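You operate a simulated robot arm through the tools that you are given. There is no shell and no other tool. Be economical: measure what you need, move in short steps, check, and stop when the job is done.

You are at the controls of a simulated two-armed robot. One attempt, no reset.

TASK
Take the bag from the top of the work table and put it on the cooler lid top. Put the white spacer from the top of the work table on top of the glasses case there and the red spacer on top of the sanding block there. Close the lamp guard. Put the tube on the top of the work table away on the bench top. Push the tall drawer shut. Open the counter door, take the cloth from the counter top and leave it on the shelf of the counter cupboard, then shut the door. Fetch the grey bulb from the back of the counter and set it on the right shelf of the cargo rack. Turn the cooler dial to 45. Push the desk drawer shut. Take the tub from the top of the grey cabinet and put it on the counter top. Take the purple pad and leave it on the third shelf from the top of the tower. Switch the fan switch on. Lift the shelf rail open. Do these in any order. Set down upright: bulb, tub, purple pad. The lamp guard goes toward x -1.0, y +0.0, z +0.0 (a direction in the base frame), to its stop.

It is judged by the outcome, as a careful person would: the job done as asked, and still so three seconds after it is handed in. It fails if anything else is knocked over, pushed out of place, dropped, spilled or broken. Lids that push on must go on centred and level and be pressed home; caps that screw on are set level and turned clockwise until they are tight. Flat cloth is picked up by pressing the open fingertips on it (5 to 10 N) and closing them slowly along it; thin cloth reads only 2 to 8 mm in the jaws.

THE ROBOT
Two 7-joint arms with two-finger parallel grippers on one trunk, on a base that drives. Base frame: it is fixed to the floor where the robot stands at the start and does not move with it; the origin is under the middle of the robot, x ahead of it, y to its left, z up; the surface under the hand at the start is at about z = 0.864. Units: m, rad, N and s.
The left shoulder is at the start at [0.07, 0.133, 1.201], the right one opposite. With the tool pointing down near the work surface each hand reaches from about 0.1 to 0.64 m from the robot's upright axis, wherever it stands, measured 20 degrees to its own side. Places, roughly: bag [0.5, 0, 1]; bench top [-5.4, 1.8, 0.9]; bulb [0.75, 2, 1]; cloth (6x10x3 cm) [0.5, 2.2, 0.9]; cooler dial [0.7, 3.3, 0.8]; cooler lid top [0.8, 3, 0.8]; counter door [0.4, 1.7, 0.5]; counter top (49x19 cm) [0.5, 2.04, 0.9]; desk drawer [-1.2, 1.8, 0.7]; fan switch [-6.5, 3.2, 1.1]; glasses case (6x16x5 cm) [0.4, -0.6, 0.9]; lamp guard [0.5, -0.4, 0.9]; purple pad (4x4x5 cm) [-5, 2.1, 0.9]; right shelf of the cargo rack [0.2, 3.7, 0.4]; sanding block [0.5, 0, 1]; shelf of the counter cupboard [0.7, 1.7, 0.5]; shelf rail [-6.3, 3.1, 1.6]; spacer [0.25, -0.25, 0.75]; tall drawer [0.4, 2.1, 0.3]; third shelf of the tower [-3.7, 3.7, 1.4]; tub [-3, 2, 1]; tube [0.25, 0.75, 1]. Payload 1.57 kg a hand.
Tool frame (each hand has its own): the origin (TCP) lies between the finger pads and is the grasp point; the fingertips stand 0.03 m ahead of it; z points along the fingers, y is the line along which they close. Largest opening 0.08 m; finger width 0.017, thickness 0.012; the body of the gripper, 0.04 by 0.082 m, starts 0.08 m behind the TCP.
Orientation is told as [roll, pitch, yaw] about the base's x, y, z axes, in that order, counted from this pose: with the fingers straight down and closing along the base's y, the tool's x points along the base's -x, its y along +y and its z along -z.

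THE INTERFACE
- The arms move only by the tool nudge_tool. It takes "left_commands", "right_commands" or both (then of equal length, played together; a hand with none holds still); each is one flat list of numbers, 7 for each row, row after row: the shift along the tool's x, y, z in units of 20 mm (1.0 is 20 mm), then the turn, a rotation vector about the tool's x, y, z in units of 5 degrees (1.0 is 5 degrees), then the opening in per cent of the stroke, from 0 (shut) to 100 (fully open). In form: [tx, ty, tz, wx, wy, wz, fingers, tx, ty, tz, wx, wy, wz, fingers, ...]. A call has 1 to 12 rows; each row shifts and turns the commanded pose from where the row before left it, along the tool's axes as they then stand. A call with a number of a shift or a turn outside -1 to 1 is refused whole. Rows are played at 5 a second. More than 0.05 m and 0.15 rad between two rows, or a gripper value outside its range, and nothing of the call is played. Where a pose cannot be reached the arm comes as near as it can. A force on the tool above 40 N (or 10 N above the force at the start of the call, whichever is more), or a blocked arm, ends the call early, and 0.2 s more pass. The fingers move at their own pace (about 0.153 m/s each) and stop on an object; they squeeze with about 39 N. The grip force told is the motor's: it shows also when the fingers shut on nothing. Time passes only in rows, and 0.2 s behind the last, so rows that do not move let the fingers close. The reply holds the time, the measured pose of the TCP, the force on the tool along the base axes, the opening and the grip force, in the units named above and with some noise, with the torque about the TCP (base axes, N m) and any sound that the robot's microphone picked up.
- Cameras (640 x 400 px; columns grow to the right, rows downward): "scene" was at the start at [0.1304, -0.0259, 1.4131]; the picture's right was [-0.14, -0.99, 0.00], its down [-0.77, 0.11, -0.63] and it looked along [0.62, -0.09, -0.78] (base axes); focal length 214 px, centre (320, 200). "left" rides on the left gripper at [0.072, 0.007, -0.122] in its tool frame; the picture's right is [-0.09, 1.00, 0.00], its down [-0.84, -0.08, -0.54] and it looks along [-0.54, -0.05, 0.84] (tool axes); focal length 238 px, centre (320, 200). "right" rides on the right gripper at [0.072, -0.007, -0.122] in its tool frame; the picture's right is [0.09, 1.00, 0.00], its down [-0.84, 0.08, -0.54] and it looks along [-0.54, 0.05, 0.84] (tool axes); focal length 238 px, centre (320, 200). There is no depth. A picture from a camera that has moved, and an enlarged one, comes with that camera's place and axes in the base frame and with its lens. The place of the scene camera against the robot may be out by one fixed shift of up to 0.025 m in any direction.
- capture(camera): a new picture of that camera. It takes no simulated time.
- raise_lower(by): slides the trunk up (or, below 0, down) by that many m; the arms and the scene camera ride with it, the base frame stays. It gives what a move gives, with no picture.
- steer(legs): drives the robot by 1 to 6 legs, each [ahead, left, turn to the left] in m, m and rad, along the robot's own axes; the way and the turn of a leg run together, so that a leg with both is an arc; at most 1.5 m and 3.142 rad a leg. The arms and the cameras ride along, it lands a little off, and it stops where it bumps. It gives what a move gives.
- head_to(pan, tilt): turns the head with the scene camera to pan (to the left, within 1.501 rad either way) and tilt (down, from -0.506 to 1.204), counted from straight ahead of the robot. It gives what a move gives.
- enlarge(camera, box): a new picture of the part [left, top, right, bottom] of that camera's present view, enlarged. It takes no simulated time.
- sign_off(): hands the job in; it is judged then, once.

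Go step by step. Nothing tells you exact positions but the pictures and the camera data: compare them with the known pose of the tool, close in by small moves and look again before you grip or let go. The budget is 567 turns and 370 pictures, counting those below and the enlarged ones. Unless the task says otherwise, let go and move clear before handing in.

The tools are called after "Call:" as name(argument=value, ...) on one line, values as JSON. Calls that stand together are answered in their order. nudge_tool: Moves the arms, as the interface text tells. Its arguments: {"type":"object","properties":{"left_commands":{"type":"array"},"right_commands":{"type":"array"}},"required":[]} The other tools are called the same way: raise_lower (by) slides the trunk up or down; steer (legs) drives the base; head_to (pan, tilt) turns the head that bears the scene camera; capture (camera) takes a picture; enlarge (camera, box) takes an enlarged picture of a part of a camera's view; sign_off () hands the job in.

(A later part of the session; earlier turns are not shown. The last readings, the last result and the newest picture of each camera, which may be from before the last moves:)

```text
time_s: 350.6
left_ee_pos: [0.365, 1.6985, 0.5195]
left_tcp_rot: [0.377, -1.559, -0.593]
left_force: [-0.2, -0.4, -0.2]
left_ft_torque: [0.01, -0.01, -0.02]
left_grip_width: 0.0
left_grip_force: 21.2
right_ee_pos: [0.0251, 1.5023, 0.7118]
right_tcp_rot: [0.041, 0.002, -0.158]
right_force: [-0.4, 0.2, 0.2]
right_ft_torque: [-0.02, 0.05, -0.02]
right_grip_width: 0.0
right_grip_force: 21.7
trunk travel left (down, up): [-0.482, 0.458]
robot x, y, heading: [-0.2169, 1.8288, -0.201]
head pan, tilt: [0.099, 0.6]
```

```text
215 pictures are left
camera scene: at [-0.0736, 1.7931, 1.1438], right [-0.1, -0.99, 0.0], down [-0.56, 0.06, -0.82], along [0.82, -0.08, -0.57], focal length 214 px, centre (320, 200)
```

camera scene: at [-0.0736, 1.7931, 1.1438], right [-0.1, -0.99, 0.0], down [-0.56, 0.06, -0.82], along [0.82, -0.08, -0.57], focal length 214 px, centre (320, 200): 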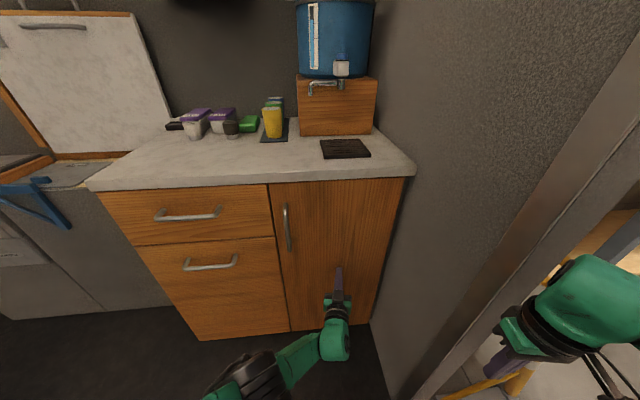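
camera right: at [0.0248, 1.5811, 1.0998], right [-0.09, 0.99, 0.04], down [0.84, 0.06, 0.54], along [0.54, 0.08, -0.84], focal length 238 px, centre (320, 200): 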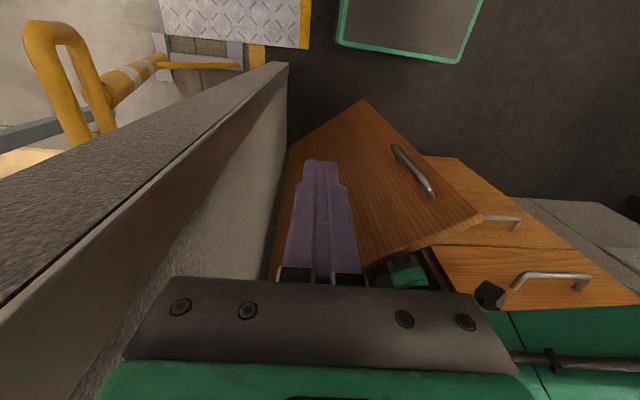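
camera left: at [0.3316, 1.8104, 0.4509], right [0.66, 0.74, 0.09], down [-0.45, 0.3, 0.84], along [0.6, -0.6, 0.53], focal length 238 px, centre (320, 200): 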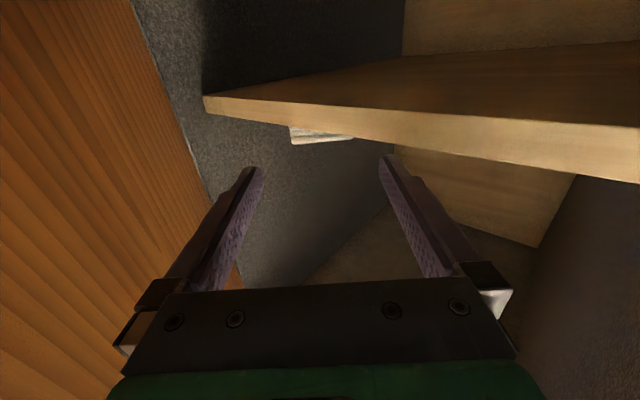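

Call:
nudge_tool(left_commands=[0, 0, 0.5, 0, 0, 0, 0, 0, 0, 0.5, 0, 0, 0, 0, 0, 0, 0.4, 0, 0, 0, 0])

Call:
enlarge(camera="scene", box=[200, 150, 440, 340])

```text
time_s: 351.4
left_ee_pos: [0.3679, 1.6999, 0.5228]
left_tcp_rot: [0.332, -1.556, -0.551]
left_force: [-10.7, 1.8, -1.3]
left_ft_torque: [-0.01, 0.03, 0.13]
left_grip_width: 0.0
left_grip_force: 21.4
left hand out of reach, approached as far as the arm can: row 1, 2, 3
right_ee_pos: [0.0243, 1.5031, 0.7124]
right_tcp_rot: [0.042, 0.0, -0.156]
right_force: [-0.8, -0.5, -0.6]
right_ft_torque: [-0.03, -0.01, 0.0]
right_grip_width: 0.0
right_grip_force: 21.4
trunk travel left (down, up): [-0.482, 0.458]
robot x, y, heading: [-0.2167, 1.8258, -0.202]
head pan, tilt: [0.099, 0.6]
```

```text
2.11 times, centred on (320, 245) of scene
camera zoom: at [-0.0757, 1.7933, 1.1441], right [-0.1, -0.99, 0.0], down [-0.56, 0.06, -0.83], along [0.82, -0.08, -0.56], focal length 452 px, centre (320, 105)
```

zoom: 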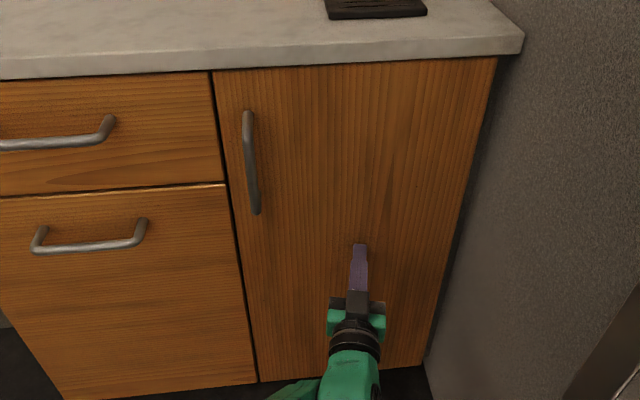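

The door is shut. The tall drawer seems a few mm proud, so I push it again with the fist.

Call:
steer(legs=[[-0.1, 0, 0], [0, 0.24, 0.2]])

Call:
capture(camera="scene")

```text
time_s: 353.9
left_ee_pos: [0.3092, 2.0759, 0.5226]
left_tcp_rot: [0.309, -1.557, -0.323]
left_force: [-0.2, -0.3, -0.7]
left_ft_torque: [0.03, -0.01, 0.01]
left_grip_width: 0.0
left_grip_force: 21.3
right_ee_pos: [0.0111, 1.8145, 0.7118]
right_tcp_rot: [0.039, 0.002, 0.047]
right_force: [-0.1, 0.8, 0.5]
right_ft_torque: [0.01, 0.01, -0.04]
right_grip_width: 0.0
right_grip_force: 21.2
trunk travel left (down, up): [-0.482, 0.458]
robot x, y, heading: [-0.2861, 2.0818, 0.003]
head pan, tilt: [0.099, 0.6]
```

```text
213 pictures are left
camera scene: at [-0.1473, 2.0781, 1.144], right [0.1, -0.99, 0.0], down [-0.56, -0.06, -0.82], along [0.82, 0.08, -0.57], focal length 214 px, centre (320, 200)
```

scene: 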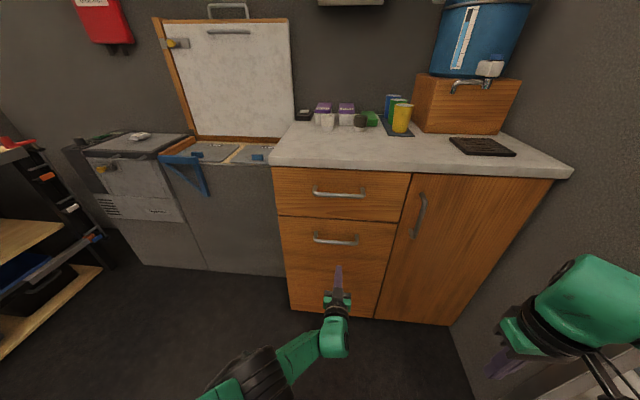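

Call:
steer(legs=[[0.05, 0, 0]])

Call:
nudge_tool(left_commands=[0, 0, 0.4, 0, 0, 0, 0, 0, 0, 0.4, 0, 0, 0, 0, 0, 0, 0.4, 0, 0, 0, 0, 0, 0, 0.4, 0, 0, 0, 0, 0, 0, 0.4, 0, 0, 0, 0])

Call:
enlarge(camera="scene", box=[230, 130, 470, 330])

```text
time_s: 354.9
left_ee_pos: [0.3605, 2.0766, 0.5226]
left_tcp_rot: [0.325, -1.557, -0.341]
left_force: [-0.2, 0.2, -0.2]
left_ft_torque: [0.01, -0.02, 0.0]
left_grip_width: 0.0001
left_grip_force: 21.2
right_ee_pos: [0.0628, 1.8141, 0.7116]
right_tcp_rot: [0.041, 0.002, 0.047]
right_force: [0.5, 0.1, 0.1]
right_ft_torque: [-0.02, 0.02, 0.0]
right_grip_width: 0.0
right_grip_force: 21.1
trunk travel left (down, up): [-0.482, 0.458]
robot x, y, heading: [-0.2402, 2.0855, 0.003]
head pan, tilt: [0.099, 0.6]
```

```text
time_s: 356.1
left_ee_pos: [0.36, 2.0754, 0.5231]
left_tcp_rot: [0.361, -1.558, -0.376]
left_force: [0.4, 0.7, 0.5]
left_ft_torque: [-0.02, -0.01, 0.0]
left_grip_width: 0.0001
left_grip_force: 21.0
left hand out of reach, approached as far as the arm can: row 1, 2, 3, 4, 5
right_ee_pos: [0.0608, 1.814, 0.7128]
right_tcp_rot: [0.042, 0.002, 0.048]
right_force: [0.4, -0.5, 0.5]
right_ft_torque: [0.01, -0.01, 0.0]
right_grip_width: 0.0
right_grip_force: 21.3
trunk travel left (down, up): [-0.482, 0.458]
robot x, y, heading: [-0.2422, 2.0841, 0.002]
head pan, tilt: [0.099, 0.6]
```

```text
2.00 times, centred on (350, 230) of scene
camera zoom: at [-0.0981, 2.0774, 1.144], right [0.1, -0.99, 0.0], down [-0.56, -0.06, -0.82], along [0.82, 0.08, -0.57], focal length 429 px, centre (260, 140)
```

zoom: 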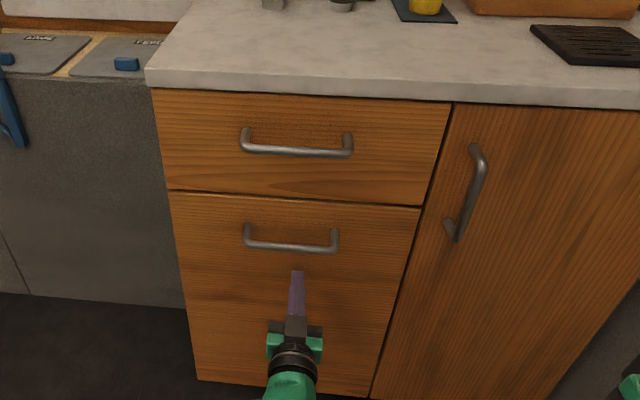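

Call:
steer(legs=[[0.02, 0, 0]])

Call:
steer(legs=[[0.02, 0, 0]])

```text
time_s: 356.9
left_ee_pos: [0.3687, 2.0764, 0.5252]
left_tcp_rot: [1.841, -1.564, -1.854]
left_force: [-11.7, 1.2, 6.4]
left_ft_torque: [0.05, -0.17, 0.13]
left_grip_width: 0.0
left_grip_force: 21.5
right_ee_pos: [0.0739, 1.8142, 0.7119]
right_tcp_rot: [0.042, -0.002, 0.047]
right_force: [0.1, 0.0, 0.4]
right_ft_torque: [-0.03, 0.01, -0.02]
right_grip_width: 0.0
right_grip_force: 21.0
trunk travel left (down, up): [-0.482, 0.458]
robot x, y, heading: [-0.2273, 2.0859, 0.008]
head pan, tilt: [0.099, 0.6]
stopped in leg 1: the force on the tool passed its limit at 115 N (the readings are from after the stop); the commanded pose is now the measured one
```

```text
time_s: 357.6
left_ee_pos: [0.369, 2.0765, 0.5248]
left_tcp_rot: [2.039, -1.562, -2.054]
left_force: [-18.3, 0.6, 9.7]
left_ft_torque: [0.07, -0.19, 0.15]
left_grip_width: 0.0001
left_grip_force: 20.4
right_ee_pos: [0.0762, 1.8152, 0.7133]
right_tcp_rot: [0.041, -0.004, 0.047]
right_force: [0.0, -0.9, -0.1]
right_ft_torque: [0.0, -0.01, -0.04]
right_grip_width: 0.0
right_grip_force: 21.3
trunk travel left (down, up): [-0.482, 0.458]
robot x, y, heading: [-0.2283, 2.0818, 0.001]
head pan, tilt: [0.099, 0.6]
stopped in leg 1: the force on the tool passed its limit at 61 N (the readings are from after the stop); the commanded pose is now the measured one
```

Drawer and door fronts are both flush at x≈0.40. Next the grey bulb at the back of the counter; raise up and pitch the left hand 45° down for a look.

Call:
steer(legs=[[-0.12, 0, 0]])

Call:
raise_lower(by=0.4)

Call:
nudge_tool(left_commands=[0, 0, 0, 0, 1, 0, 60, 0, 0, 0, 0, 1, 0, 60, 0, 0, 0, 0, 1, 0, 60, 0, 0, 0, 0, 1, 0, 60, 0, 0, 0, 0, 1, 0, 60, 0, 0, 0, 0, 1, 0, 60, 0, 0, 0, 0, 1, 0, 60, 0, 0, 0, 0, 1, 0, 60, 0, 0, 0, 0, 1, 0, 60])

Call:
enlarge(camera="scene", box=[220, 60, 460, 260])

Call:
capture(camera="left")

```text
time_s: 358.9
left_ee_pos: [0.251, 2.0768, 0.5224]
left_tcp_rot: [1.353, -1.563, -1.366]
left_force: [-0.2, -0.2, 0.0]
left_ft_torque: [0.0, -0.01, 0.0]
left_grip_width: 0.0
left_grip_force: 21.3
right_ee_pos: [-0.0415, 1.8132, 0.7122]
right_tcp_rot: [0.041, -0.001, 0.047]
right_force: [-0.1, -0.7, 0.2]
right_ft_torque: [0.03, 0.01, 0.02]
right_grip_width: 0.0
right_grip_force: 21.8
trunk travel left (down, up): [-0.482, 0.458]
robot x, y, heading: [-0.343, 2.0875, 0.006]
head pan, tilt: [0.099, 0.6]
```

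```text
time_s: 362.7
left_ee_pos: [0.253, 2.0761, 0.922]
left_tcp_rot: [1.24, -1.563, -1.252]
left_force: [0.2, 1.2, -0.4]
left_ft_torque: [-0.02, 0.0, -0.01]
left_grip_width: 0.0
left_grip_force: 21.4
right_ee_pos: [-0.0406, 1.8144, 1.1122]
right_tcp_rot: [0.041, 0.002, 0.046]
right_force: [-0.5, -1.8, 0.9]
right_ft_torque: [-0.02, 0.0, 0.01]
right_grip_width: 0.0
right_grip_force: 20.9
trunk travel left (down, up): [-0.882, 0.058]
robot x, y, heading: [-0.3454, 2.0807, 0.002]
head pan, tilt: [0.099, 0.6]
```

```text
time_s: 364.6
left_ee_pos: [0.2608, 2.1615, 0.8984]
left_tcp_rot: [0.221, -0.83, -0.123]
left_force: [-0.6, 0.7, 0.1]
left_ft_torque: [-0.04, -0.02, 0.0]
left_grip_width: 0.0479
left_grip_force: 0.0
right_ee_pos: [-0.0405, 1.813, 1.1123]
right_tcp_rot: [0.042, 0.001, 0.047]
right_force: [0.8, -0.2, -0.1]
right_ft_torque: [0.04, 0.01, -0.03]
right_grip_width: 0.0
right_grip_force: 21.7
trunk travel left (down, up): [-0.882, 0.058]
robot x, y, heading: [-0.3457, 2.0801, 0.002]
head pan, tilt: [0.099, 0.6]
stopped in row 9 (left hand): the arm was blocked; the commanded pose is now the measured one
```

```text
2.00 times, centred on (340, 160) of scene
camera zoom: at [-0.2001, 2.0771, 1.5439], right [0.1, -0.99, 0.0], down [-0.56, -0.06, -0.82], along [0.82, 0.08, -0.57], focal length 429 px, centre (280, 280)
```

zoom: 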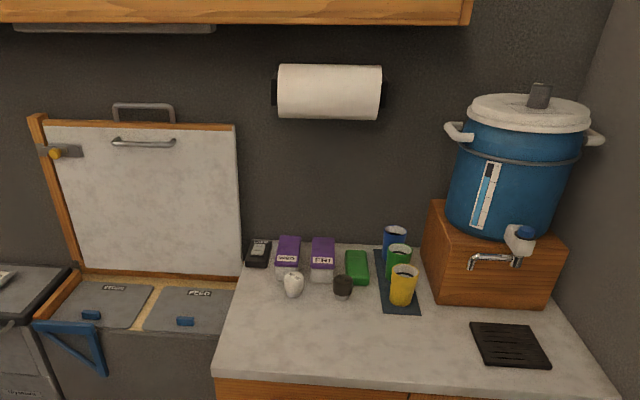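

```text
210 pictures are left
camera left: at [0.1228, 2.1584, 0.9264], right [0.02, 0.98, 0.22], down [0.16, -0.22, 0.96], along [0.99, 0.01, -0.16], focal length 238 px, centre (320, 200)
```

left: 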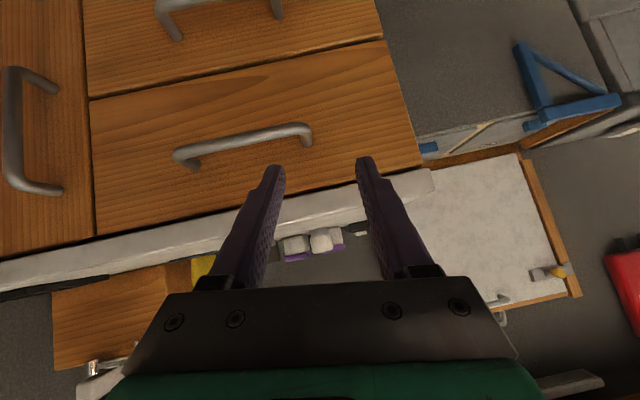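

The forearm touched something. Back off and square the hand again.

Call:
steer(legs=[[-0.2, 0, 0]])

Call:
nudge_tool(left_commands=[0, 0, 0, 0.51, 0.17, -0.33, 60, 0, 0, 0, 0.51, 0.17, -0.33, 60, 0, 0, 0, 0.51, 0.17, -0.33, 60])

Call:
capture(camera="scene")

```text
time_s: 366.2
left_ee_pos: [0.0605, 2.1604, 0.8955]
left_tcp_rot: [0.219, -0.828, -0.126]
left_force: [-0.1, -0.4, -0.4]
left_ft_torque: [-0.02, 0.01, 0.0]
left_grip_width: 0.0478
left_grip_force: 0.1
right_ee_pos: [-0.2398, 1.8124, 1.1104]
right_tcp_rot: [0.042, 0.004, 0.044]
right_force: [0.0, 0.5, -0.7]
right_ft_torque: [-0.02, 0.05, 0.01]
right_grip_width: 0.0
right_grip_force: 21.1
trunk travel left (down, up): [-0.882, 0.058]
robot x, y, heading: [-0.5454, 2.0835, 0.001]
head pan, tilt: [0.099, 0.6]
```

```text
time_s: 367.0
left_ee_pos: [0.0583, 2.1614, 0.8981]
left_tcp_rot: [-0.009, -0.794, 0.006]
left_force: [-0.4, 0.1, 0.3]
left_ft_torque: [0.0, -0.01, -0.03]
left_grip_width: 0.048
left_grip_force: 0.2
right_ee_pos: [-0.2444, 1.8129, 1.1128]
right_tcp_rot: [0.041, 0.0, 0.045]
right_force: [-0.8, 0.1, 0.0]
right_ft_torque: [-0.02, 0.0, 0.01]
right_grip_width: 0.0002
right_grip_force: 21.4
trunk travel left (down, up): [-0.882, 0.058]
robot x, y, heading: [-0.5462, 2.089, 0.002]
head pan, tilt: [0.099, 0.6]
```

```text
209 pictures are left
camera scene: at [-0.4029, 2.0767, 1.5441], right [0.1, -0.99, 0.0], down [-0.56, -0.06, -0.83], along [0.82, 0.08, -0.56], focal length 214 px, centre (320, 200)
```

scene: 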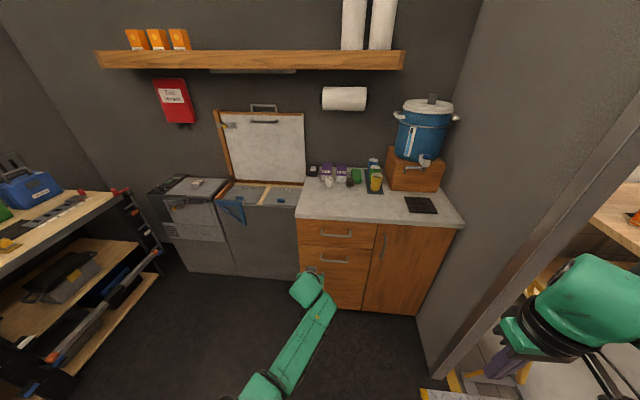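

The hand is 45° down and free. Raise it above counter height and approach the bulbs.

Call:
raise_lower(by=0.055)

Call:
nudge_tool(left_commands=[-0.89, 0, -0.88, 0, 0, 0, 100, -0.89, 0, -0.88, 0, 0, 0, 100, -0.89, 0, -0.88, 0, 0, 0, 100, -0.89, 0, -0.88, 0, 0, 0, 100, -0.89, 0, -0.88, 0, 0, 0, 100])

Call:
steer(legs=[[0.33, -0.11, 0]])

Call:
capture(camera="left")

Call:
capture(camera="scene")

```text
time_s: 368.0
left_ee_pos: [0.0588, 2.1616, 0.9522]
left_tcp_rot: [-0.007, -0.794, 0.006]
left_force: [0.1, -0.3, -0.4]
left_ft_torque: [-0.04, 0.03, -0.03]
left_grip_width: 0.048
left_grip_force: 0.0
right_ee_pos: [-0.2429, 1.8138, 1.1671]
right_tcp_rot: [0.042, 0.004, 0.045]
right_force: [0.1, -0.3, -0.5]
right_ft_torque: [-0.01, -0.03, 0.0]
right_grip_width: 0.0002
right_grip_force: 21.3
trunk travel left (down, up): [-0.937, 0.003]
robot x, y, heading: [-0.5448, 2.0831, 0.006]
head pan, tilt: [0.099, 0.6]
```

```text
time_s: 369.4
left_ee_pos: [0.0594, 2.2002, 1.0684]
left_tcp_rot: [0.11, -0.788, -0.05]
left_force: [0.3, -0.1, -0.5]
left_ft_torque: [-0.01, 0.0, -0.02]
left_grip_width: 0.0801
left_grip_force: 0.0
right_ee_pos: [-0.2414, 1.8138, 1.1675]
right_tcp_rot: [0.041, 0.002, 0.045]
right_force: [0.4, -0.4, -0.2]
right_ft_torque: [0.01, -0.01, -0.02]
right_grip_width: 0.0001
right_grip_force: 21.0
trunk travel left (down, up): [-0.937, 0.003]
robot x, y, heading: [-0.5454, 2.0813, 0.002]
head pan, tilt: [0.099, 0.6]
stopped in row 5 (left hand): the arm was blocked; the commanded pose is now the measured one
```

```text
time_s: 371.6
left_ee_pos: [0.3814, 2.0908, 1.0694]
left_tcp_rot: [0.108, -0.791, -0.051]
left_force: [0.4, -0.1, 0.9]
left_ft_torque: [-0.01, -0.01, 0.02]
left_grip_width: 0.0802
left_grip_force: 0.0
right_ee_pos: [0.079, 1.7046, 1.168]
right_tcp_rot: [0.039, -0.001, 0.047]
right_force: [0.0, 0.2, 0.5]
right_ft_torque: [0.0, -0.02, 0.0]
right_grip_width: 0.0003
right_grip_force: 21.3
trunk travel left (down, up): [-0.937, 0.003]
robot x, y, heading: [-0.2137, 1.9761, -0.0]
head pan, tilt: [0.099, 0.6]
```

```text
208 pictures are left
camera left: at [0.2448, 2.0915, 1.1041], right [0.04, 0.99, 0.14], down [0.2, -0.15, 0.97], along [0.98, -0.01, -0.21], focal length 238 px, centre (320, 200)
```

left: 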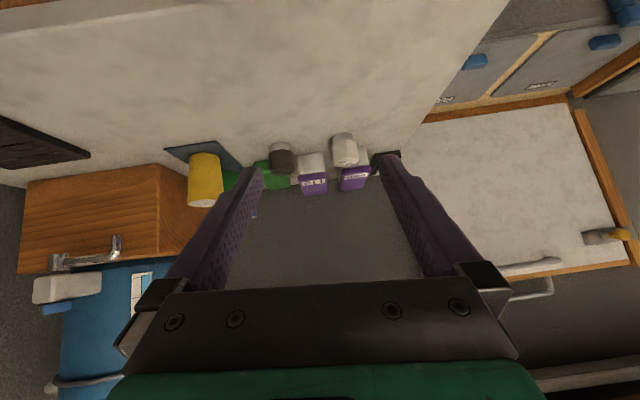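

```text
207 pictures are left
camera scene: at [-0.0811, 1.9682, 1.5993], right [0.1, -0.99, 0.0], down [-0.56, -0.06, -0.83], along [0.82, 0.08, -0.56], focal length 214 px, centre (320, 200)
```

scene: 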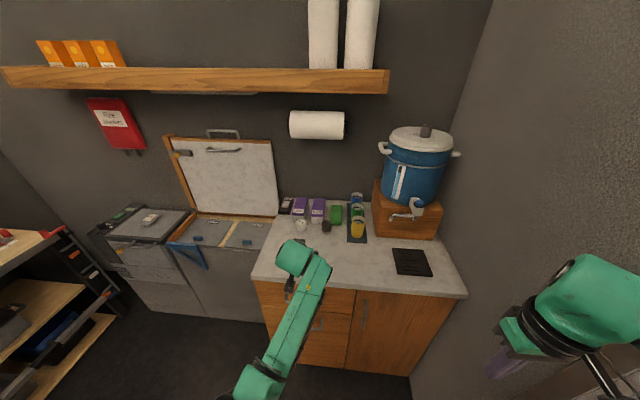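

Grey bulb is next to the white one. Move 12 cm closer for a second sight line.

Call:
steer(legs=[[0.12, 0, 0]])

Call:
enlarge(camera="left", box=[160, 60, 460, 260])

```text
time_s: 372.9
left_ee_pos: [0.4999, 2.0911, 1.0702]
left_tcp_rot: [0.111, -0.794, -0.053]
left_force: [0.4, 0.4, -1.2]
left_ft_torque: [0.0, 0.0, -0.01]
left_grip_width: 0.0801
left_grip_force: 0.1
right_ee_pos: [0.1965, 1.7034, 1.169]
right_tcp_rot: [0.043, -0.002, 0.046]
right_force: [0.7, -0.1, 0.4]
right_ft_torque: [0.01, -0.01, 0.0]
right_grip_width: 0.0
right_grip_force: 20.8
trunk travel left (down, up): [-0.937, 0.003]
robot x, y, heading: [-0.1004, 1.9725, 0.001]
head pan, tilt: [0.099, 0.6]
```

```text
2.00 times, centred on (310, 160) of left
camera zoom: at [0.3633, 2.0911, 1.105], right [0.04, 0.99, 0.14], down [0.2, -0.15, 0.97], along [0.98, -0.01, -0.21], focal length 477 px, centre (340, 280)
```

zoom: 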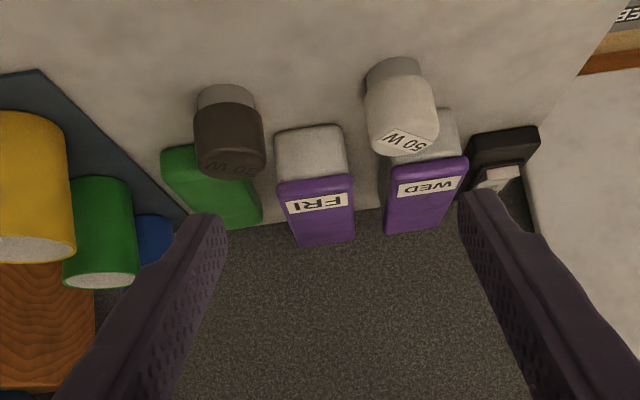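

The grey "30 W" bulb is at (0.653,2.030), dome z≈0.915–0.955. Move over it at height.

Call:
steer(legs=[[0.1, -0.061, 0]])

Call:
raise_lower(by=-0.06)

Call:
enlarge(camera="left", box=[160, 60, 460, 260])

Call:
capture(camera="scene")

```text
time_s: 374.1
left_ee_pos: [0.5996, 2.0331, 1.0702]
left_tcp_rot: [0.11, -0.792, -0.049]
left_force: [0.1, 0.1, -1.2]
left_ft_torque: [-0.03, -0.01, -0.07]
left_grip_width: 0.0799
left_grip_force: 0.0
right_ee_pos: [0.2979, 1.6458, 1.1693]
right_tcp_rot: [0.039, -0.003, 0.046]
right_force: [-0.9, -0.3, -0.2]
right_ft_torque: [-0.01, -0.02, -0.01]
right_grip_width: 0.0001
right_grip_force: 20.9
trunk travel left (down, up): [-0.937, 0.003]
robot x, y, heading: [0.0048, 1.9129, 0.002]
head pan, tilt: [0.099, 0.6]
```

```text
time_s: 375.1
left_ee_pos: [0.6035, 2.0319, 1.0079]
left_tcp_rot: [0.115, -0.789, -0.051]
left_force: [0.8, -0.1, -0.3]
left_ft_torque: [-0.01, -0.02, -0.02]
left_grip_width: 0.0799
left_grip_force: 0.1
right_ee_pos: [0.3004, 1.6438, 1.1074]
right_tcp_rot: [0.043, 0.001, 0.046]
right_force: [0.9, 0.4, -0.1]
right_ft_torque: [-0.03, 0.01, -0.04]
right_grip_width: 0.0
right_grip_force: 21.2
trunk travel left (down, up): [-0.877, 0.063]
robot x, y, heading: [-0.0024, 1.9148, 0.002]
head pan, tilt: [0.099, 0.6]
```

```text
2.00 times, centred on (310, 160) of left
camera zoom: at [0.4677, 2.0311, 1.0432], right [0.04, 0.99, 0.14], down [0.21, -0.15, 0.97], along [0.98, -0.01, -0.21], focal length 477 px, centre (340, 280)
```

zoom: 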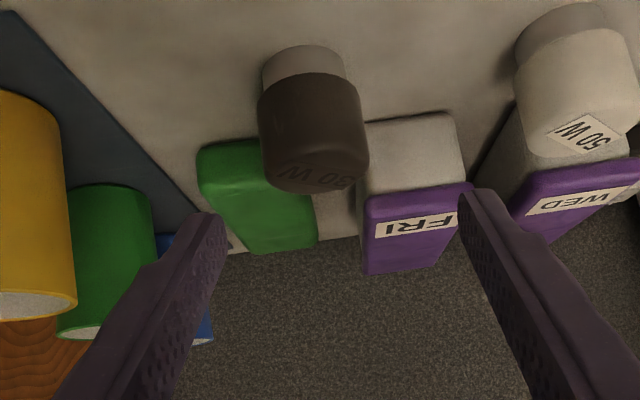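

```text
204 pictures are left
camera scene: at [0.1427, 1.9066, 1.539], right [0.1, -0.99, 0.0], down [-0.56, -0.06, -0.82], along [0.82, 0.08, -0.57], focal length 214 px, centre (320, 200)
```

scene: 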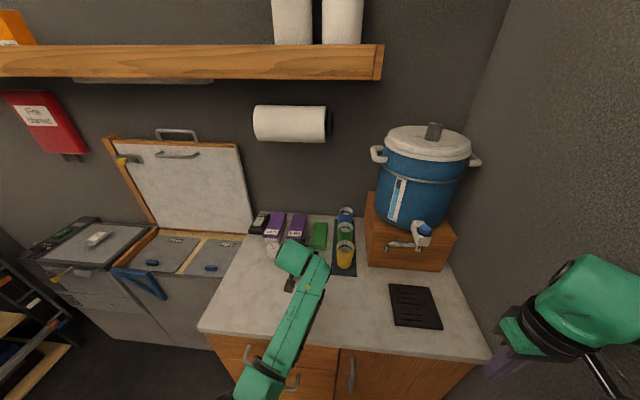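

Bulb base confirmed at (0.653,2.028). Slide the fingers in along the tool axis.

Call:
nudge_tool(left_commands=[0.17, -0.05, 0.82, 0, 0, 0, 100, 0.17, -0.05, 0.82, 0, 0, 0, 100, 0.17, -0.05, 0.82, 0, 0, 0, 100, 0.17, -0.05, 0.82, 0, 0, 0, 100, 0.17, -0.05, 0.82, 0, 0, 0, 100])

Call:
capture(camera="left")

```text
time_s: 376.3
left_ee_pos: [0.65, 2.0336, 0.9365]
left_tcp_rot: [0.111, -0.789, -0.051]
left_force: [0.8, -0.6, 0.1]
left_ft_torque: [0.01, 0.02, 0.01]
left_grip_width: 0.0801
left_grip_force: 0.2
right_ee_pos: [0.3038, 1.6431, 1.1069]
right_tcp_rot: [0.041, 0.002, 0.046]
right_force: [-0.2, 0.7, 0.4]
right_ft_torque: [0.02, -0.01, 0.01]
right_grip_width: 0.0004
right_grip_force: 21.9
trunk travel left (down, up): [-0.877, 0.063]
robot x, y, heading: [-0.0041, 1.9114, -0.001]
head pan, tilt: [0.099, 0.6]
```

```text
203 pictures are left
camera left: at [0.515, 2.0331, 0.9723], right [0.04, 0.99, 0.14], down [0.21, -0.15, 0.97], along [0.98, -0.01, -0.21], focal length 238 px, centre (320, 200)
```

left: 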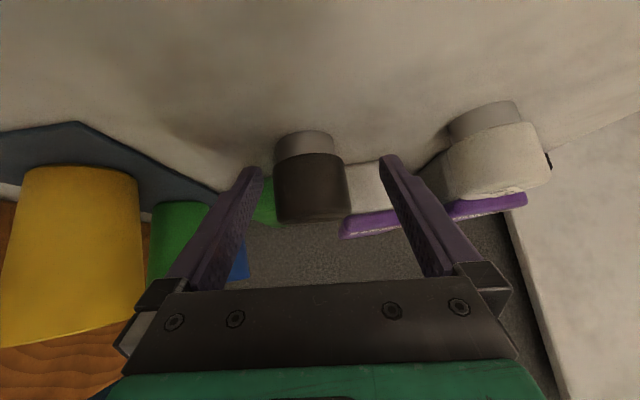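

Call:
nudge_tool(left_commands=[0, -0.3, 0, 0, 0, 0, 100, 0, 0, 0, 0, 0, 0, 70, 0, 0, 0, 0, 0, 0, 55, 0, 0, 0, 0, 0, 0, 40, 0, 0, 0, 0, 0, 0, 20])

Call:
capture(camera="left")

```text
time_s: 377.5
left_ee_pos: [0.6499, 2.0266, 0.9378]
left_tcp_rot: [0.111, -0.787, -0.05]
left_force: [0.4, -0.8, 0.3]
left_ft_torque: [-0.01, -0.02, 0.02]
left_grip_width: 0.0474
left_grip_force: 39.0
right_ee_pos: [0.3015, 1.644, 1.1071]
right_tcp_rot: [0.042, 0.001, 0.045]
right_force: [0.6, 0.2, 0.5]
right_ft_torque: [-0.02, 0.07, -0.02]
right_grip_width: 0.0
right_grip_force: 21.2
trunk travel left (down, up): [-0.877, 0.063]
robot x, y, heading: [0.0006, 1.9124, -0.003]
head pan, tilt: [0.099, 0.6]
```

```text
202 pictures are left
camera left: at [0.5143, 2.0267, 0.9727], right [0.04, 0.99, 0.14], down [0.21, -0.15, 0.97], along [0.98, -0.01, -0.21], focal length 238 px, centre (320, 200)
```

left: 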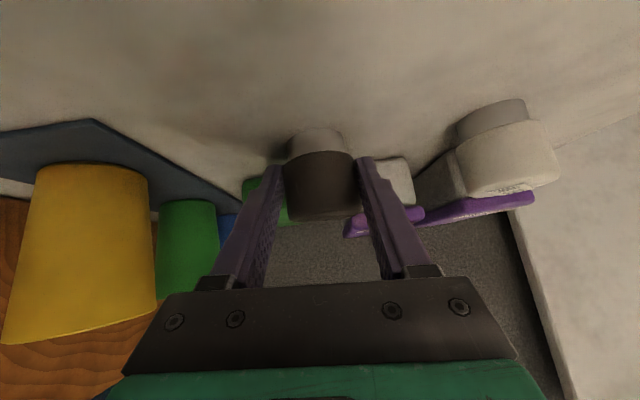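

Bulb gripped. Lift with the trunk and back away from the counter.

Call:
raise_lower(by=0.06)

Call:
steer(legs=[[-0.5, 0.05, 0], [0, 0.6, 0]])

Call:
capture(camera="left")

Call:
head_to(pan=0.9, tilt=0.7)

Call:
capture(camera="scene")

```text
time_s: 378.5
left_ee_pos: [0.6515, 2.0273, 0.9974]
left_tcp_rot: [0.112, -0.79, -0.051]
left_force: [-0.1, -0.2, -0.7]
left_ft_torque: [0.01, 0.01, 0.04]
left_grip_width: 0.0472
left_grip_force: 38.4
right_ee_pos: [0.3026, 1.6443, 1.1662]
right_tcp_rot: [0.042, 0.001, 0.044]
right_force: [0.5, -0.2, 0.1]
right_ft_torque: [-0.01, 0.0, 0.0]
right_grip_width: 0.0
right_grip_force: 21.2
trunk travel left (down, up): [-0.937, 0.003]
robot x, y, heading: [0.0013, 1.9144, 0.001]
head pan, tilt: [0.099, 0.6]
```

```text
time_s: 384.4
left_ee_pos: [0.146, 2.6687, 0.9976]
left_tcp_rot: [0.112, -0.788, -0.052]
left_force: [-0.4, 0.1, -1.2]
left_ft_torque: [0.01, 0.0, -0.02]
left_grip_width: 0.0465
left_grip_force: 39.2
right_ee_pos: [-0.203, 2.2841, 1.1665]
right_tcp_rot: [0.042, 0.001, 0.047]
right_force: [-0.7, 0.7, -0.6]
right_ft_torque: [0.01, 0.01, -0.02]
right_grip_width: 0.0002
right_grip_force: 21.2
trunk travel left (down, up): [-0.937, 0.003]
robot x, y, heading: [-0.5021, 2.5586, 0.005]
head pan, tilt: [0.099, 0.6]
```

```text
201 pictures are left
camera left: at [0.0092, 2.6685, 1.0327], right [0.04, 0.99, 0.15], down [0.21, -0.15, 0.97], along [0.98, -0.01, -0.21], focal length 238 px, centre (320, 200)
```

left: 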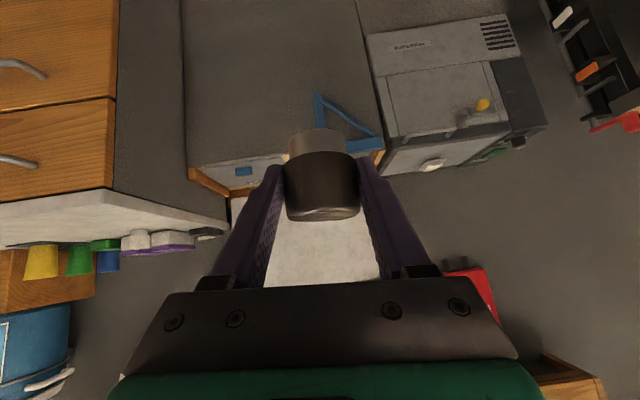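

```text
time_s: 385.5
left_ee_pos: [0.1454, 2.6689, 0.997]
left_tcp_rot: [0.113, -0.79, -0.052]
left_force: [-0.1, 0.4, -1.1]
left_ft_torque: [-0.01, 0.02, -0.01]
left_grip_width: 0.0468
left_grip_force: 39.2
right_ee_pos: [-0.2033, 2.2862, 1.1666]
right_tcp_rot: [0.041, 0.001, 0.045]
right_force: [0.2, -0.2, -0.1]
right_ft_torque: [-0.01, -0.02, -0.03]
right_grip_width: 0.0003
right_grip_force: 21.2
trunk travel left (down, up): [-0.937, 0.003]
robot x, y, heading: [-0.5029, 2.5534, 0.002]
head pan, tilt: [0.901, 0.7]
```

```text
200 pictures are left
camera scene: at [-0.3976, 2.6068, 1.5904], right [0.78, -0.62, 0.0], down [-0.4, -0.51, -0.77], along [0.47, 0.6, -0.64], focal length 214 px, centre (320, 200)
```

scene: 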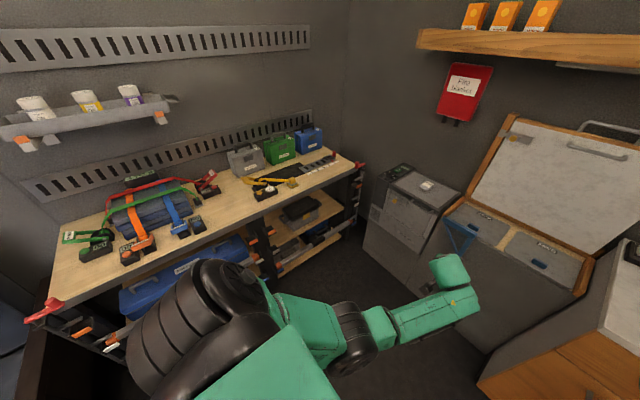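

The cargo rack is the bench-like rack at the back. Turn to face it and slide toward its right section.

Call:
steer(legs=[[0, -0.1, 0], [0, 0, 1.57]])

Call:
steer(legs=[[0, -0.55, 0]])

Call:
head_to(pan=-0.1, tilt=0.75)

Call:
capture(camera="scene")

```text
time_s: 390.5
left_ee_pos: [-0.6242, 3.1046, 0.9971]
left_tcp_rot: [0.11, -0.789, 1.526]
left_force: [-0.4, 0.5, -1.2]
left_ft_torque: [0.01, 0.02, -0.02]
left_grip_width: 0.0465
left_grip_force: 38.9
right_ee_pos: [-0.2373, 2.7584, 1.1671]
right_tcp_rot: [0.041, 0.003, 1.625]
right_force: [-0.3, 0.6, 0.3]
right_ft_torque: [0.01, 0.01, 0.02]
right_grip_width: 0.0
right_grip_force: 20.8
trunk travel left (down, up): [-0.937, 0.003]
robot x, y, heading: [-0.5042, 2.4531, 1.585]
head pan, tilt: [0.901, 0.7]
```

```text
time_s: 393.7
left_ee_pos: [-0.0814, 3.1101, 0.9974]
left_tcp_rot: [0.111, -0.789, 1.523]
left_force: [-0.3, -0.5, -0.5]
left_ft_torque: [0.03, -0.01, -0.04]
left_grip_width: 0.0463
left_grip_force: 39.4
right_ee_pos: [0.3045, 2.7601, 1.1676]
right_tcp_rot: [0.04, 0.002, 1.618]
right_force: [0.2, -1.3, 0.4]
right_ft_torque: [0.01, 0.01, -0.02]
right_grip_width: 0.0
right_grip_force: 21.2
trunk travel left (down, up): [-0.937, 0.003]
robot x, y, heading: [0.037, 2.4542, 1.576]
head pan, tilt: [0.901, 0.7]
```

```text
time_s: 394.9
left_ee_pos: [-0.0785, 3.1091, 0.9967]
left_tcp_rot: [0.111, -0.788, 1.523]
left_force: [1.0, 0.9, -0.4]
left_ft_torque: [0.01, -0.03, -0.01]
left_grip_width: 0.0464
left_grip_force: 39.1
right_ee_pos: [0.3057, 2.761, 1.1676]
right_tcp_rot: [0.041, 0.001, 1.619]
right_force: [0.9, -0.4, 0.4]
right_ft_torque: [0.0, 0.02, -0.03]
right_grip_width: 0.0
right_grip_force: 21.5
trunk travel left (down, up): [-0.937, 0.003]
robot x, y, heading: [0.0387, 2.4556, 1.578]
head pan, tilt: [-0.099, 0.75]
```

```text
199 pictures are left
camera scene: at [0.0493, 2.5763, 1.5861], right [1.0, -0.09, 0.0], down [-0.06, -0.68, -0.73], along [0.07, 0.73, -0.68], focal length 214 px, centre (320, 200)
```

scene: 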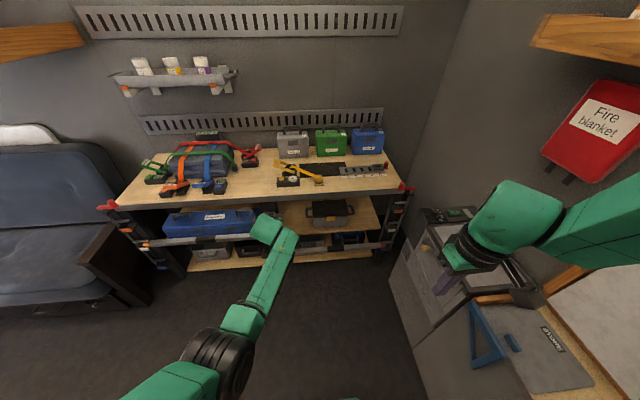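

Lower the trunk to look into the rack.

Call:
raise_lower(by=-0.4)

Call:
head_to(pan=0, tilt=0.5)

Call:
capture(camera="scene")

Call:
enlarge(camera="scene", box=[260, 100, 480, 300])

```text
time_s: 398.8
left_ee_pos: [-0.0786, 3.108, 0.5976]
left_tcp_rot: [0.112, -0.789, 1.523]
left_force: [-0.8, 0.6, -0.6]
left_ft_torque: [0.01, 0.01, -0.03]
left_grip_width: 0.0464
left_grip_force: 39.4
right_ee_pos: [0.3045, 2.7615, 0.7684]
right_tcp_rot: [0.042, 0.002, 1.62]
right_force: [0.2, -0.5, -0.1]
right_ft_torque: [0.01, -0.04, 0.02]
right_grip_width: 0.0002
right_grip_force: 21.7
trunk travel left (down, up): [-0.537, 0.403]
robot x, y, heading: [0.0346, 2.4585, 1.572]
head pan, tilt: [-0.099, 0.75]
```

```text
time_s: 399.5
left_ee_pos: [-0.0799, 3.1086, 0.5971]
left_tcp_rot: [0.112, -0.79, 1.524]
left_force: [-0.6, 0.3, -0.9]
left_ft_torque: [-0.01, -0.01, 0.01]
left_grip_width: 0.0463
left_grip_force: 38.9
right_ee_pos: [0.3049, 2.7614, 0.7674]
right_tcp_rot: [0.042, 0.002, 1.619]
right_force: [0.5, 0.1, 0.3]
right_ft_torque: [0.02, 0.01, -0.02]
right_grip_width: 0.0
right_grip_force: 21.1
trunk travel left (down, up): [-0.537, 0.403]
robot x, y, heading: [0.0351, 2.4574, 1.579]
head pan, tilt: [0.0, 0.499]
```

```text
198 pictures are left
camera scene: at [0.0414, 2.5847, 1.208], right [1.0, 0.01, 0.0], down [0.0, -0.48, -0.88], along [0.0, 0.88, -0.48], focal length 214 px, centre (320, 200)
```

scene: 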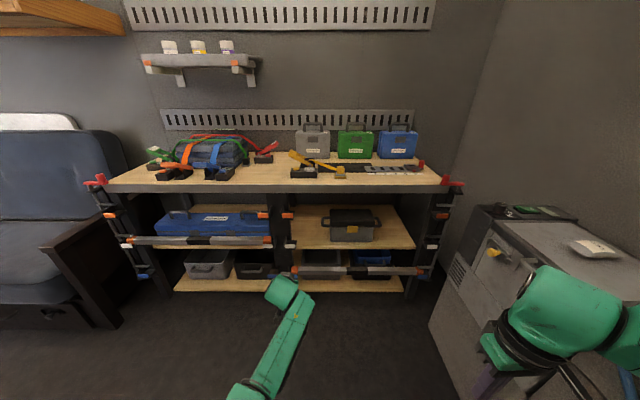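

```text
2.00 times, centred on (370, 200) of scene
camera zoom: at [0.0414, 2.5847, 1.208], right [1.0, 0.01, 0.0], down [0.0, -0.48, -0.88], along [0.0, 0.88, -0.48], focal length 429 px, centre (220, 200)
```

zoom: 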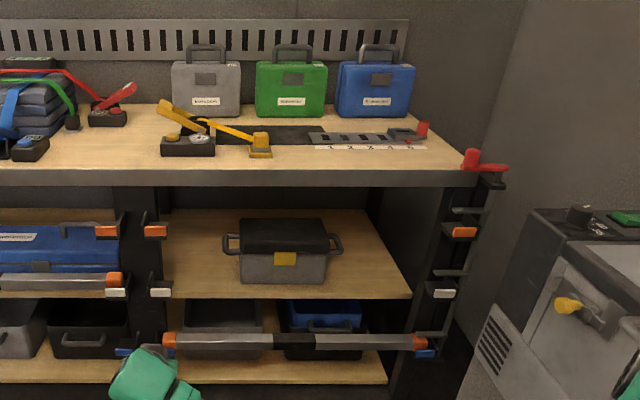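

The right mid shelf front is at y≈3.49, z≈0.41, with free space left of the box around x≈-0.01. Line up and lower.

Call:
steer(legs=[[0, -0.07, -0.008]])

Call:
raise_lower(by=-0.09)

Call:
steer(legs=[[0.28, 0, 0]])

Call:
capture(camera="left")

Call:
capture(camera="scene")

```text
time_s: 400.6
left_ee_pos: [-0.003, 3.1097, 0.5978]
left_tcp_rot: [0.114, -0.79, 1.514]
left_force: [0.4, 0.2, -0.9]
left_ft_torque: [-0.01, 0.03, 0.02]
left_grip_width: 0.0461
left_grip_force: 39.7
right_ee_pos: [0.3783, 2.7584, 0.7666]
right_tcp_rot: [0.042, 0.001, 1.612]
right_force: [-0.3, -0.4, 0.0]
right_ft_torque: [0.02, 0.06, -0.02]
right_grip_width: 0.0
right_grip_force: 21.6
trunk travel left (down, up): [-0.537, 0.403]
robot x, y, heading: [0.1055, 2.4564, 1.562]
head pan, tilt: [0.0, 0.499]
```

```text
time_s: 401.8
left_ee_pos: [-0.0028, 3.1101, 0.5073]
left_tcp_rot: [0.112, -0.788, 1.514]
left_force: [1.2, 0.0, -0.1]
left_ft_torque: [-0.01, 0.02, 0.03]
left_grip_width: 0.0465
left_grip_force: 38.9
right_ee_pos: [0.3796, 2.7596, 0.6768]
right_tcp_rot: [0.042, 0.001, 1.612]
right_force: [0.1, 0.0, -0.3]
right_ft_torque: [0.01, -0.03, -0.01]
right_grip_width: 0.0001
right_grip_force: 20.8
trunk travel left (down, up): [-0.447, 0.493]
robot x, y, heading: [0.1063, 2.4584, 1.572]
head pan, tilt: [0.0, 0.499]
```

```text
time_s: 403.8
left_ee_pos: [-0.0037, 3.3902, 0.5066]
left_tcp_rot: [0.112, -0.787, 1.515]
left_force: [-0.8, 0.3, -1.6]
left_ft_torque: [-0.01, -0.03, 0.01]
left_grip_width: 0.0464
left_grip_force: 39.1
right_ee_pos: [0.38, 3.0413, 0.6765]
right_tcp_rot: [0.043, 0.001, 1.615]
right_force: [-0.3, 0.0, -0.9]
right_ft_torque: [0.02, -0.02, 0.01]
right_grip_width: 0.0001
right_grip_force: 21.0
trunk travel left (down, up): [-0.447, 0.493]
robot x, y, heading: [0.108, 2.7414, 1.57]
head pan, tilt: [0.0, 0.499]
```

```text
196 pictures are left
camera left: at [-0.0031, 3.2529, 0.542], right [-0.99, 0.04, 0.14], down [0.15, 0.21, 0.97], along [0.01, 0.98, -0.21], focal length 238 px, centre (320, 200)
```

left: 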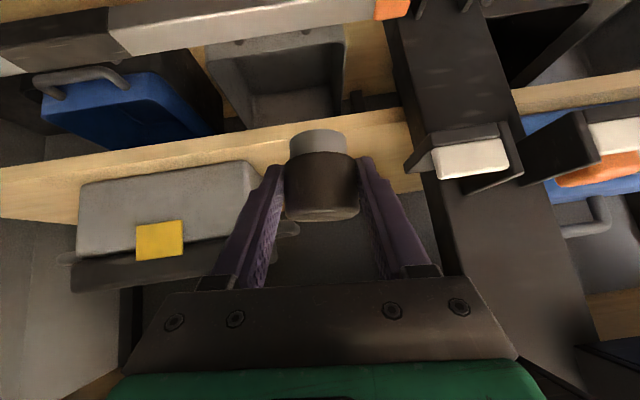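

```text
195 pictures are left
camera scene: at [0.1132, 2.866, 1.118], right [1.0, 0.0, 0.0], down [0.0, -0.48, -0.88], along [0.0, 0.88, -0.48], focal length 214 px, centre (320, 200)
```

scene: 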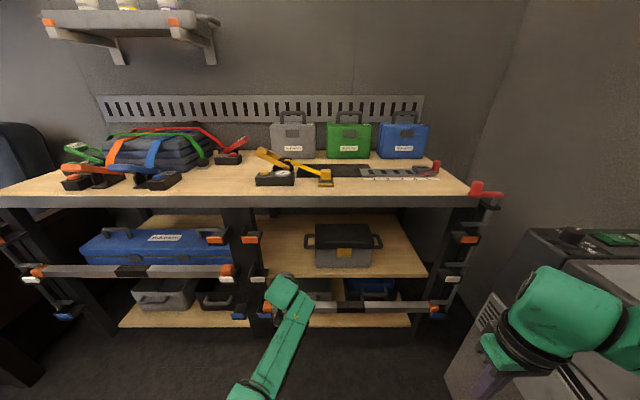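

Shift 1.6 cm left to centre between bracket and box handle, then advance.

Call:
steer(legs=[[0, 0.016, 0], [0.11, 0, 0]])

Call:
capture(camera="left")

```text
time_s: 405.3
left_ee_pos: [-0.0199, 3.5007, 0.5056]
left_tcp_rot: [0.112, -0.789, 1.517]
left_force: [0.2, 0.1, -1.1]
left_ft_torque: [-0.03, 0.01, -0.02]
left_grip_width: 0.0461
left_grip_force: 39.0
right_ee_pos: [0.3628, 3.1516, 0.6771]
right_tcp_rot: [0.043, 0.003, 1.616]
right_force: [0.8, 0.0, 0.3]
right_ft_torque: [0.0, -0.01, -0.02]
right_grip_width: 0.0003
right_grip_force: 21.2
trunk travel left (down, up): [-0.447, 0.493]
robot x, y, heading: [0.0909, 2.8452, 1.572]
head pan, tilt: [0.0, 0.499]
```

```text
194 pictures are left
camera left: at [-0.019, 3.3628, 0.5418], right [-0.99, 0.04, 0.14], down [0.15, 0.21, 0.97], along [0.01, 0.98, -0.21], focal length 238 px, centre (320, 200)
```

left: 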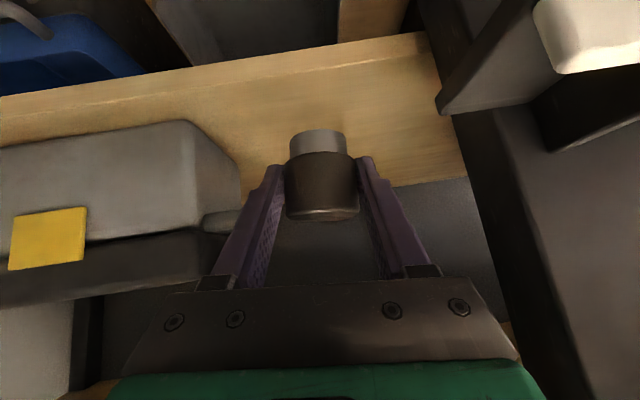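

Call:
steer(legs=[[0.085, 0, 0]])

Call:
raise_lower(by=-0.04)

Call:
capture(camera="left")

```text
time_s: 406.4
left_ee_pos: [-0.0181, 3.5858, 0.5066]
left_tcp_rot: [0.113, -0.787, 1.516]
left_force: [-0.7, 0.4, -0.8]
left_ft_torque: [0.03, 0.0, -0.02]
left_grip_width: 0.0462
left_grip_force: 38.8
right_ee_pos: [0.3618, 3.2358, 0.677]
right_tcp_rot: [0.042, 0.004, 1.615]
right_force: [-0.2, 0.7, -0.4]
right_ft_torque: [-0.05, 0.0, -0.04]
right_grip_width: 0.0002
right_grip_force: 21.6
trunk travel left (down, up): [-0.447, 0.493]
robot x, y, heading: [0.0945, 2.9366, 1.566]
head pan, tilt: [0.0, 0.499]
```

```text
time_s: 407.2
left_ee_pos: [-0.0195, 3.5874, 0.4665]
left_tcp_rot: [0.112, -0.789, 1.516]
left_force: [1.2, -0.7, -0.8]
left_ft_torque: [-0.03, -0.01, 0.01]
left_grip_width: 0.0462
left_grip_force: 38.8
right_ee_pos: [0.3632, 3.2357, 0.6379]
right_tcp_rot: [0.04, 0.003, 1.614]
right_force: [-0.3, -0.8, -0.1]
right_ft_torque: [0.02, 0.01, 0.02]
right_grip_width: 0.0
right_grip_force: 21.9
trunk travel left (down, up): [-0.407, 0.533]
robot x, y, heading: [0.0954, 2.9337, 1.57]
head pan, tilt: [0.0, 0.499]
```

```text
193 pictures are left
camera left: at [-0.0186, 3.4482, 0.5024], right [-0.99, 0.04, 0.14], down [0.15, 0.21, 0.97], along [0.01, 0.98, -0.21], focal length 238 px, centre (320, 200)
```

left: 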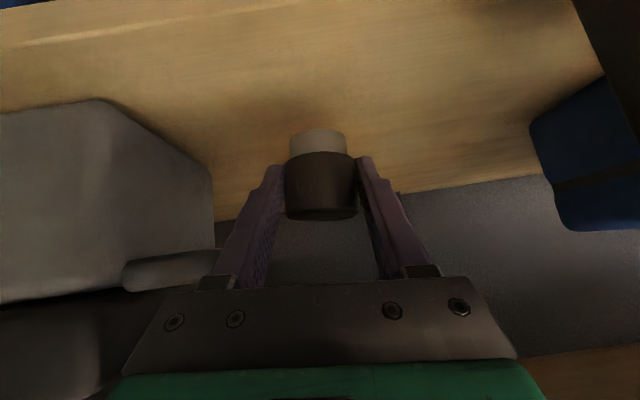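

Call:
raise_lower(by=-0.012)

Call:
raise_lower(by=-0.007)

Call:
raise_lower(by=-0.005)

```text
time_s: 407.9
left_ee_pos: [-0.0203, 3.5854, 0.4556]
left_tcp_rot: [0.112, -0.789, 1.516]
left_force: [-0.5, 0.3, -0.5]
left_ft_torque: [-0.02, 0.01, 0.02]
left_grip_width: 0.046
left_grip_force: 39.4
right_ee_pos: [0.3623, 3.2357, 0.6254]
right_tcp_rot: [0.042, 0.001, 1.614]
right_force: [0.5, 0.2, 0.0]
right_ft_torque: [0.03, -0.02, -0.01]
right_grip_width: 0.0
right_grip_force: 21.2
trunk travel left (down, up): [-0.395, 0.545]
robot x, y, heading: [0.096, 2.933, 1.574]
head pan, tilt: [0.0, 0.499]
```

```text
time_s: 408.4
left_ee_pos: [-0.0195, 3.5859, 0.4488]
left_tcp_rot: [0.111, -0.79, 1.516]
left_force: [0.2, -0.2, -0.4]
left_ft_torque: [-0.01, -0.02, 0.03]
left_grip_width: 0.0463
left_grip_force: 38.7
right_ee_pos: [0.3641, 3.2363, 0.6179]
right_tcp_rot: [0.042, 0.001, 1.615]
right_force: [-0.2, -0.6, -0.8]
right_ft_torque: [0.01, 0.01, -0.02]
right_grip_width: 0.0
right_grip_force: 21.4
trunk travel left (down, up): [-0.388, 0.552]
robot x, y, heading: [0.0909, 2.9356, 1.567]
head pan, tilt: [0.0, 0.499]
```

```text
time_s: 408.9
left_ee_pos: [-0.0192, 3.585, 0.4426]
left_tcp_rot: [0.111, -0.788, 1.517]
left_force: [-0.3, 0.1, -1.2]
left_ft_torque: [-0.02, 0.03, 0.01]
left_grip_width: 0.0462
left_grip_force: 39.0
right_ee_pos: [0.363, 3.2366, 0.6126]
right_tcp_rot: [0.041, 0.001, 1.615]
right_force: [0.4, 0.3, 0.6]
right_ft_torque: [0.0, 0.02, 0.0]
right_grip_width: 0.0001
right_grip_force: 21.9
trunk travel left (down, up): [-0.383, 0.557]
robot x, y, heading: [0.0911, 2.9368, 1.567]
head pan, tilt: [0.0, 0.499]
```

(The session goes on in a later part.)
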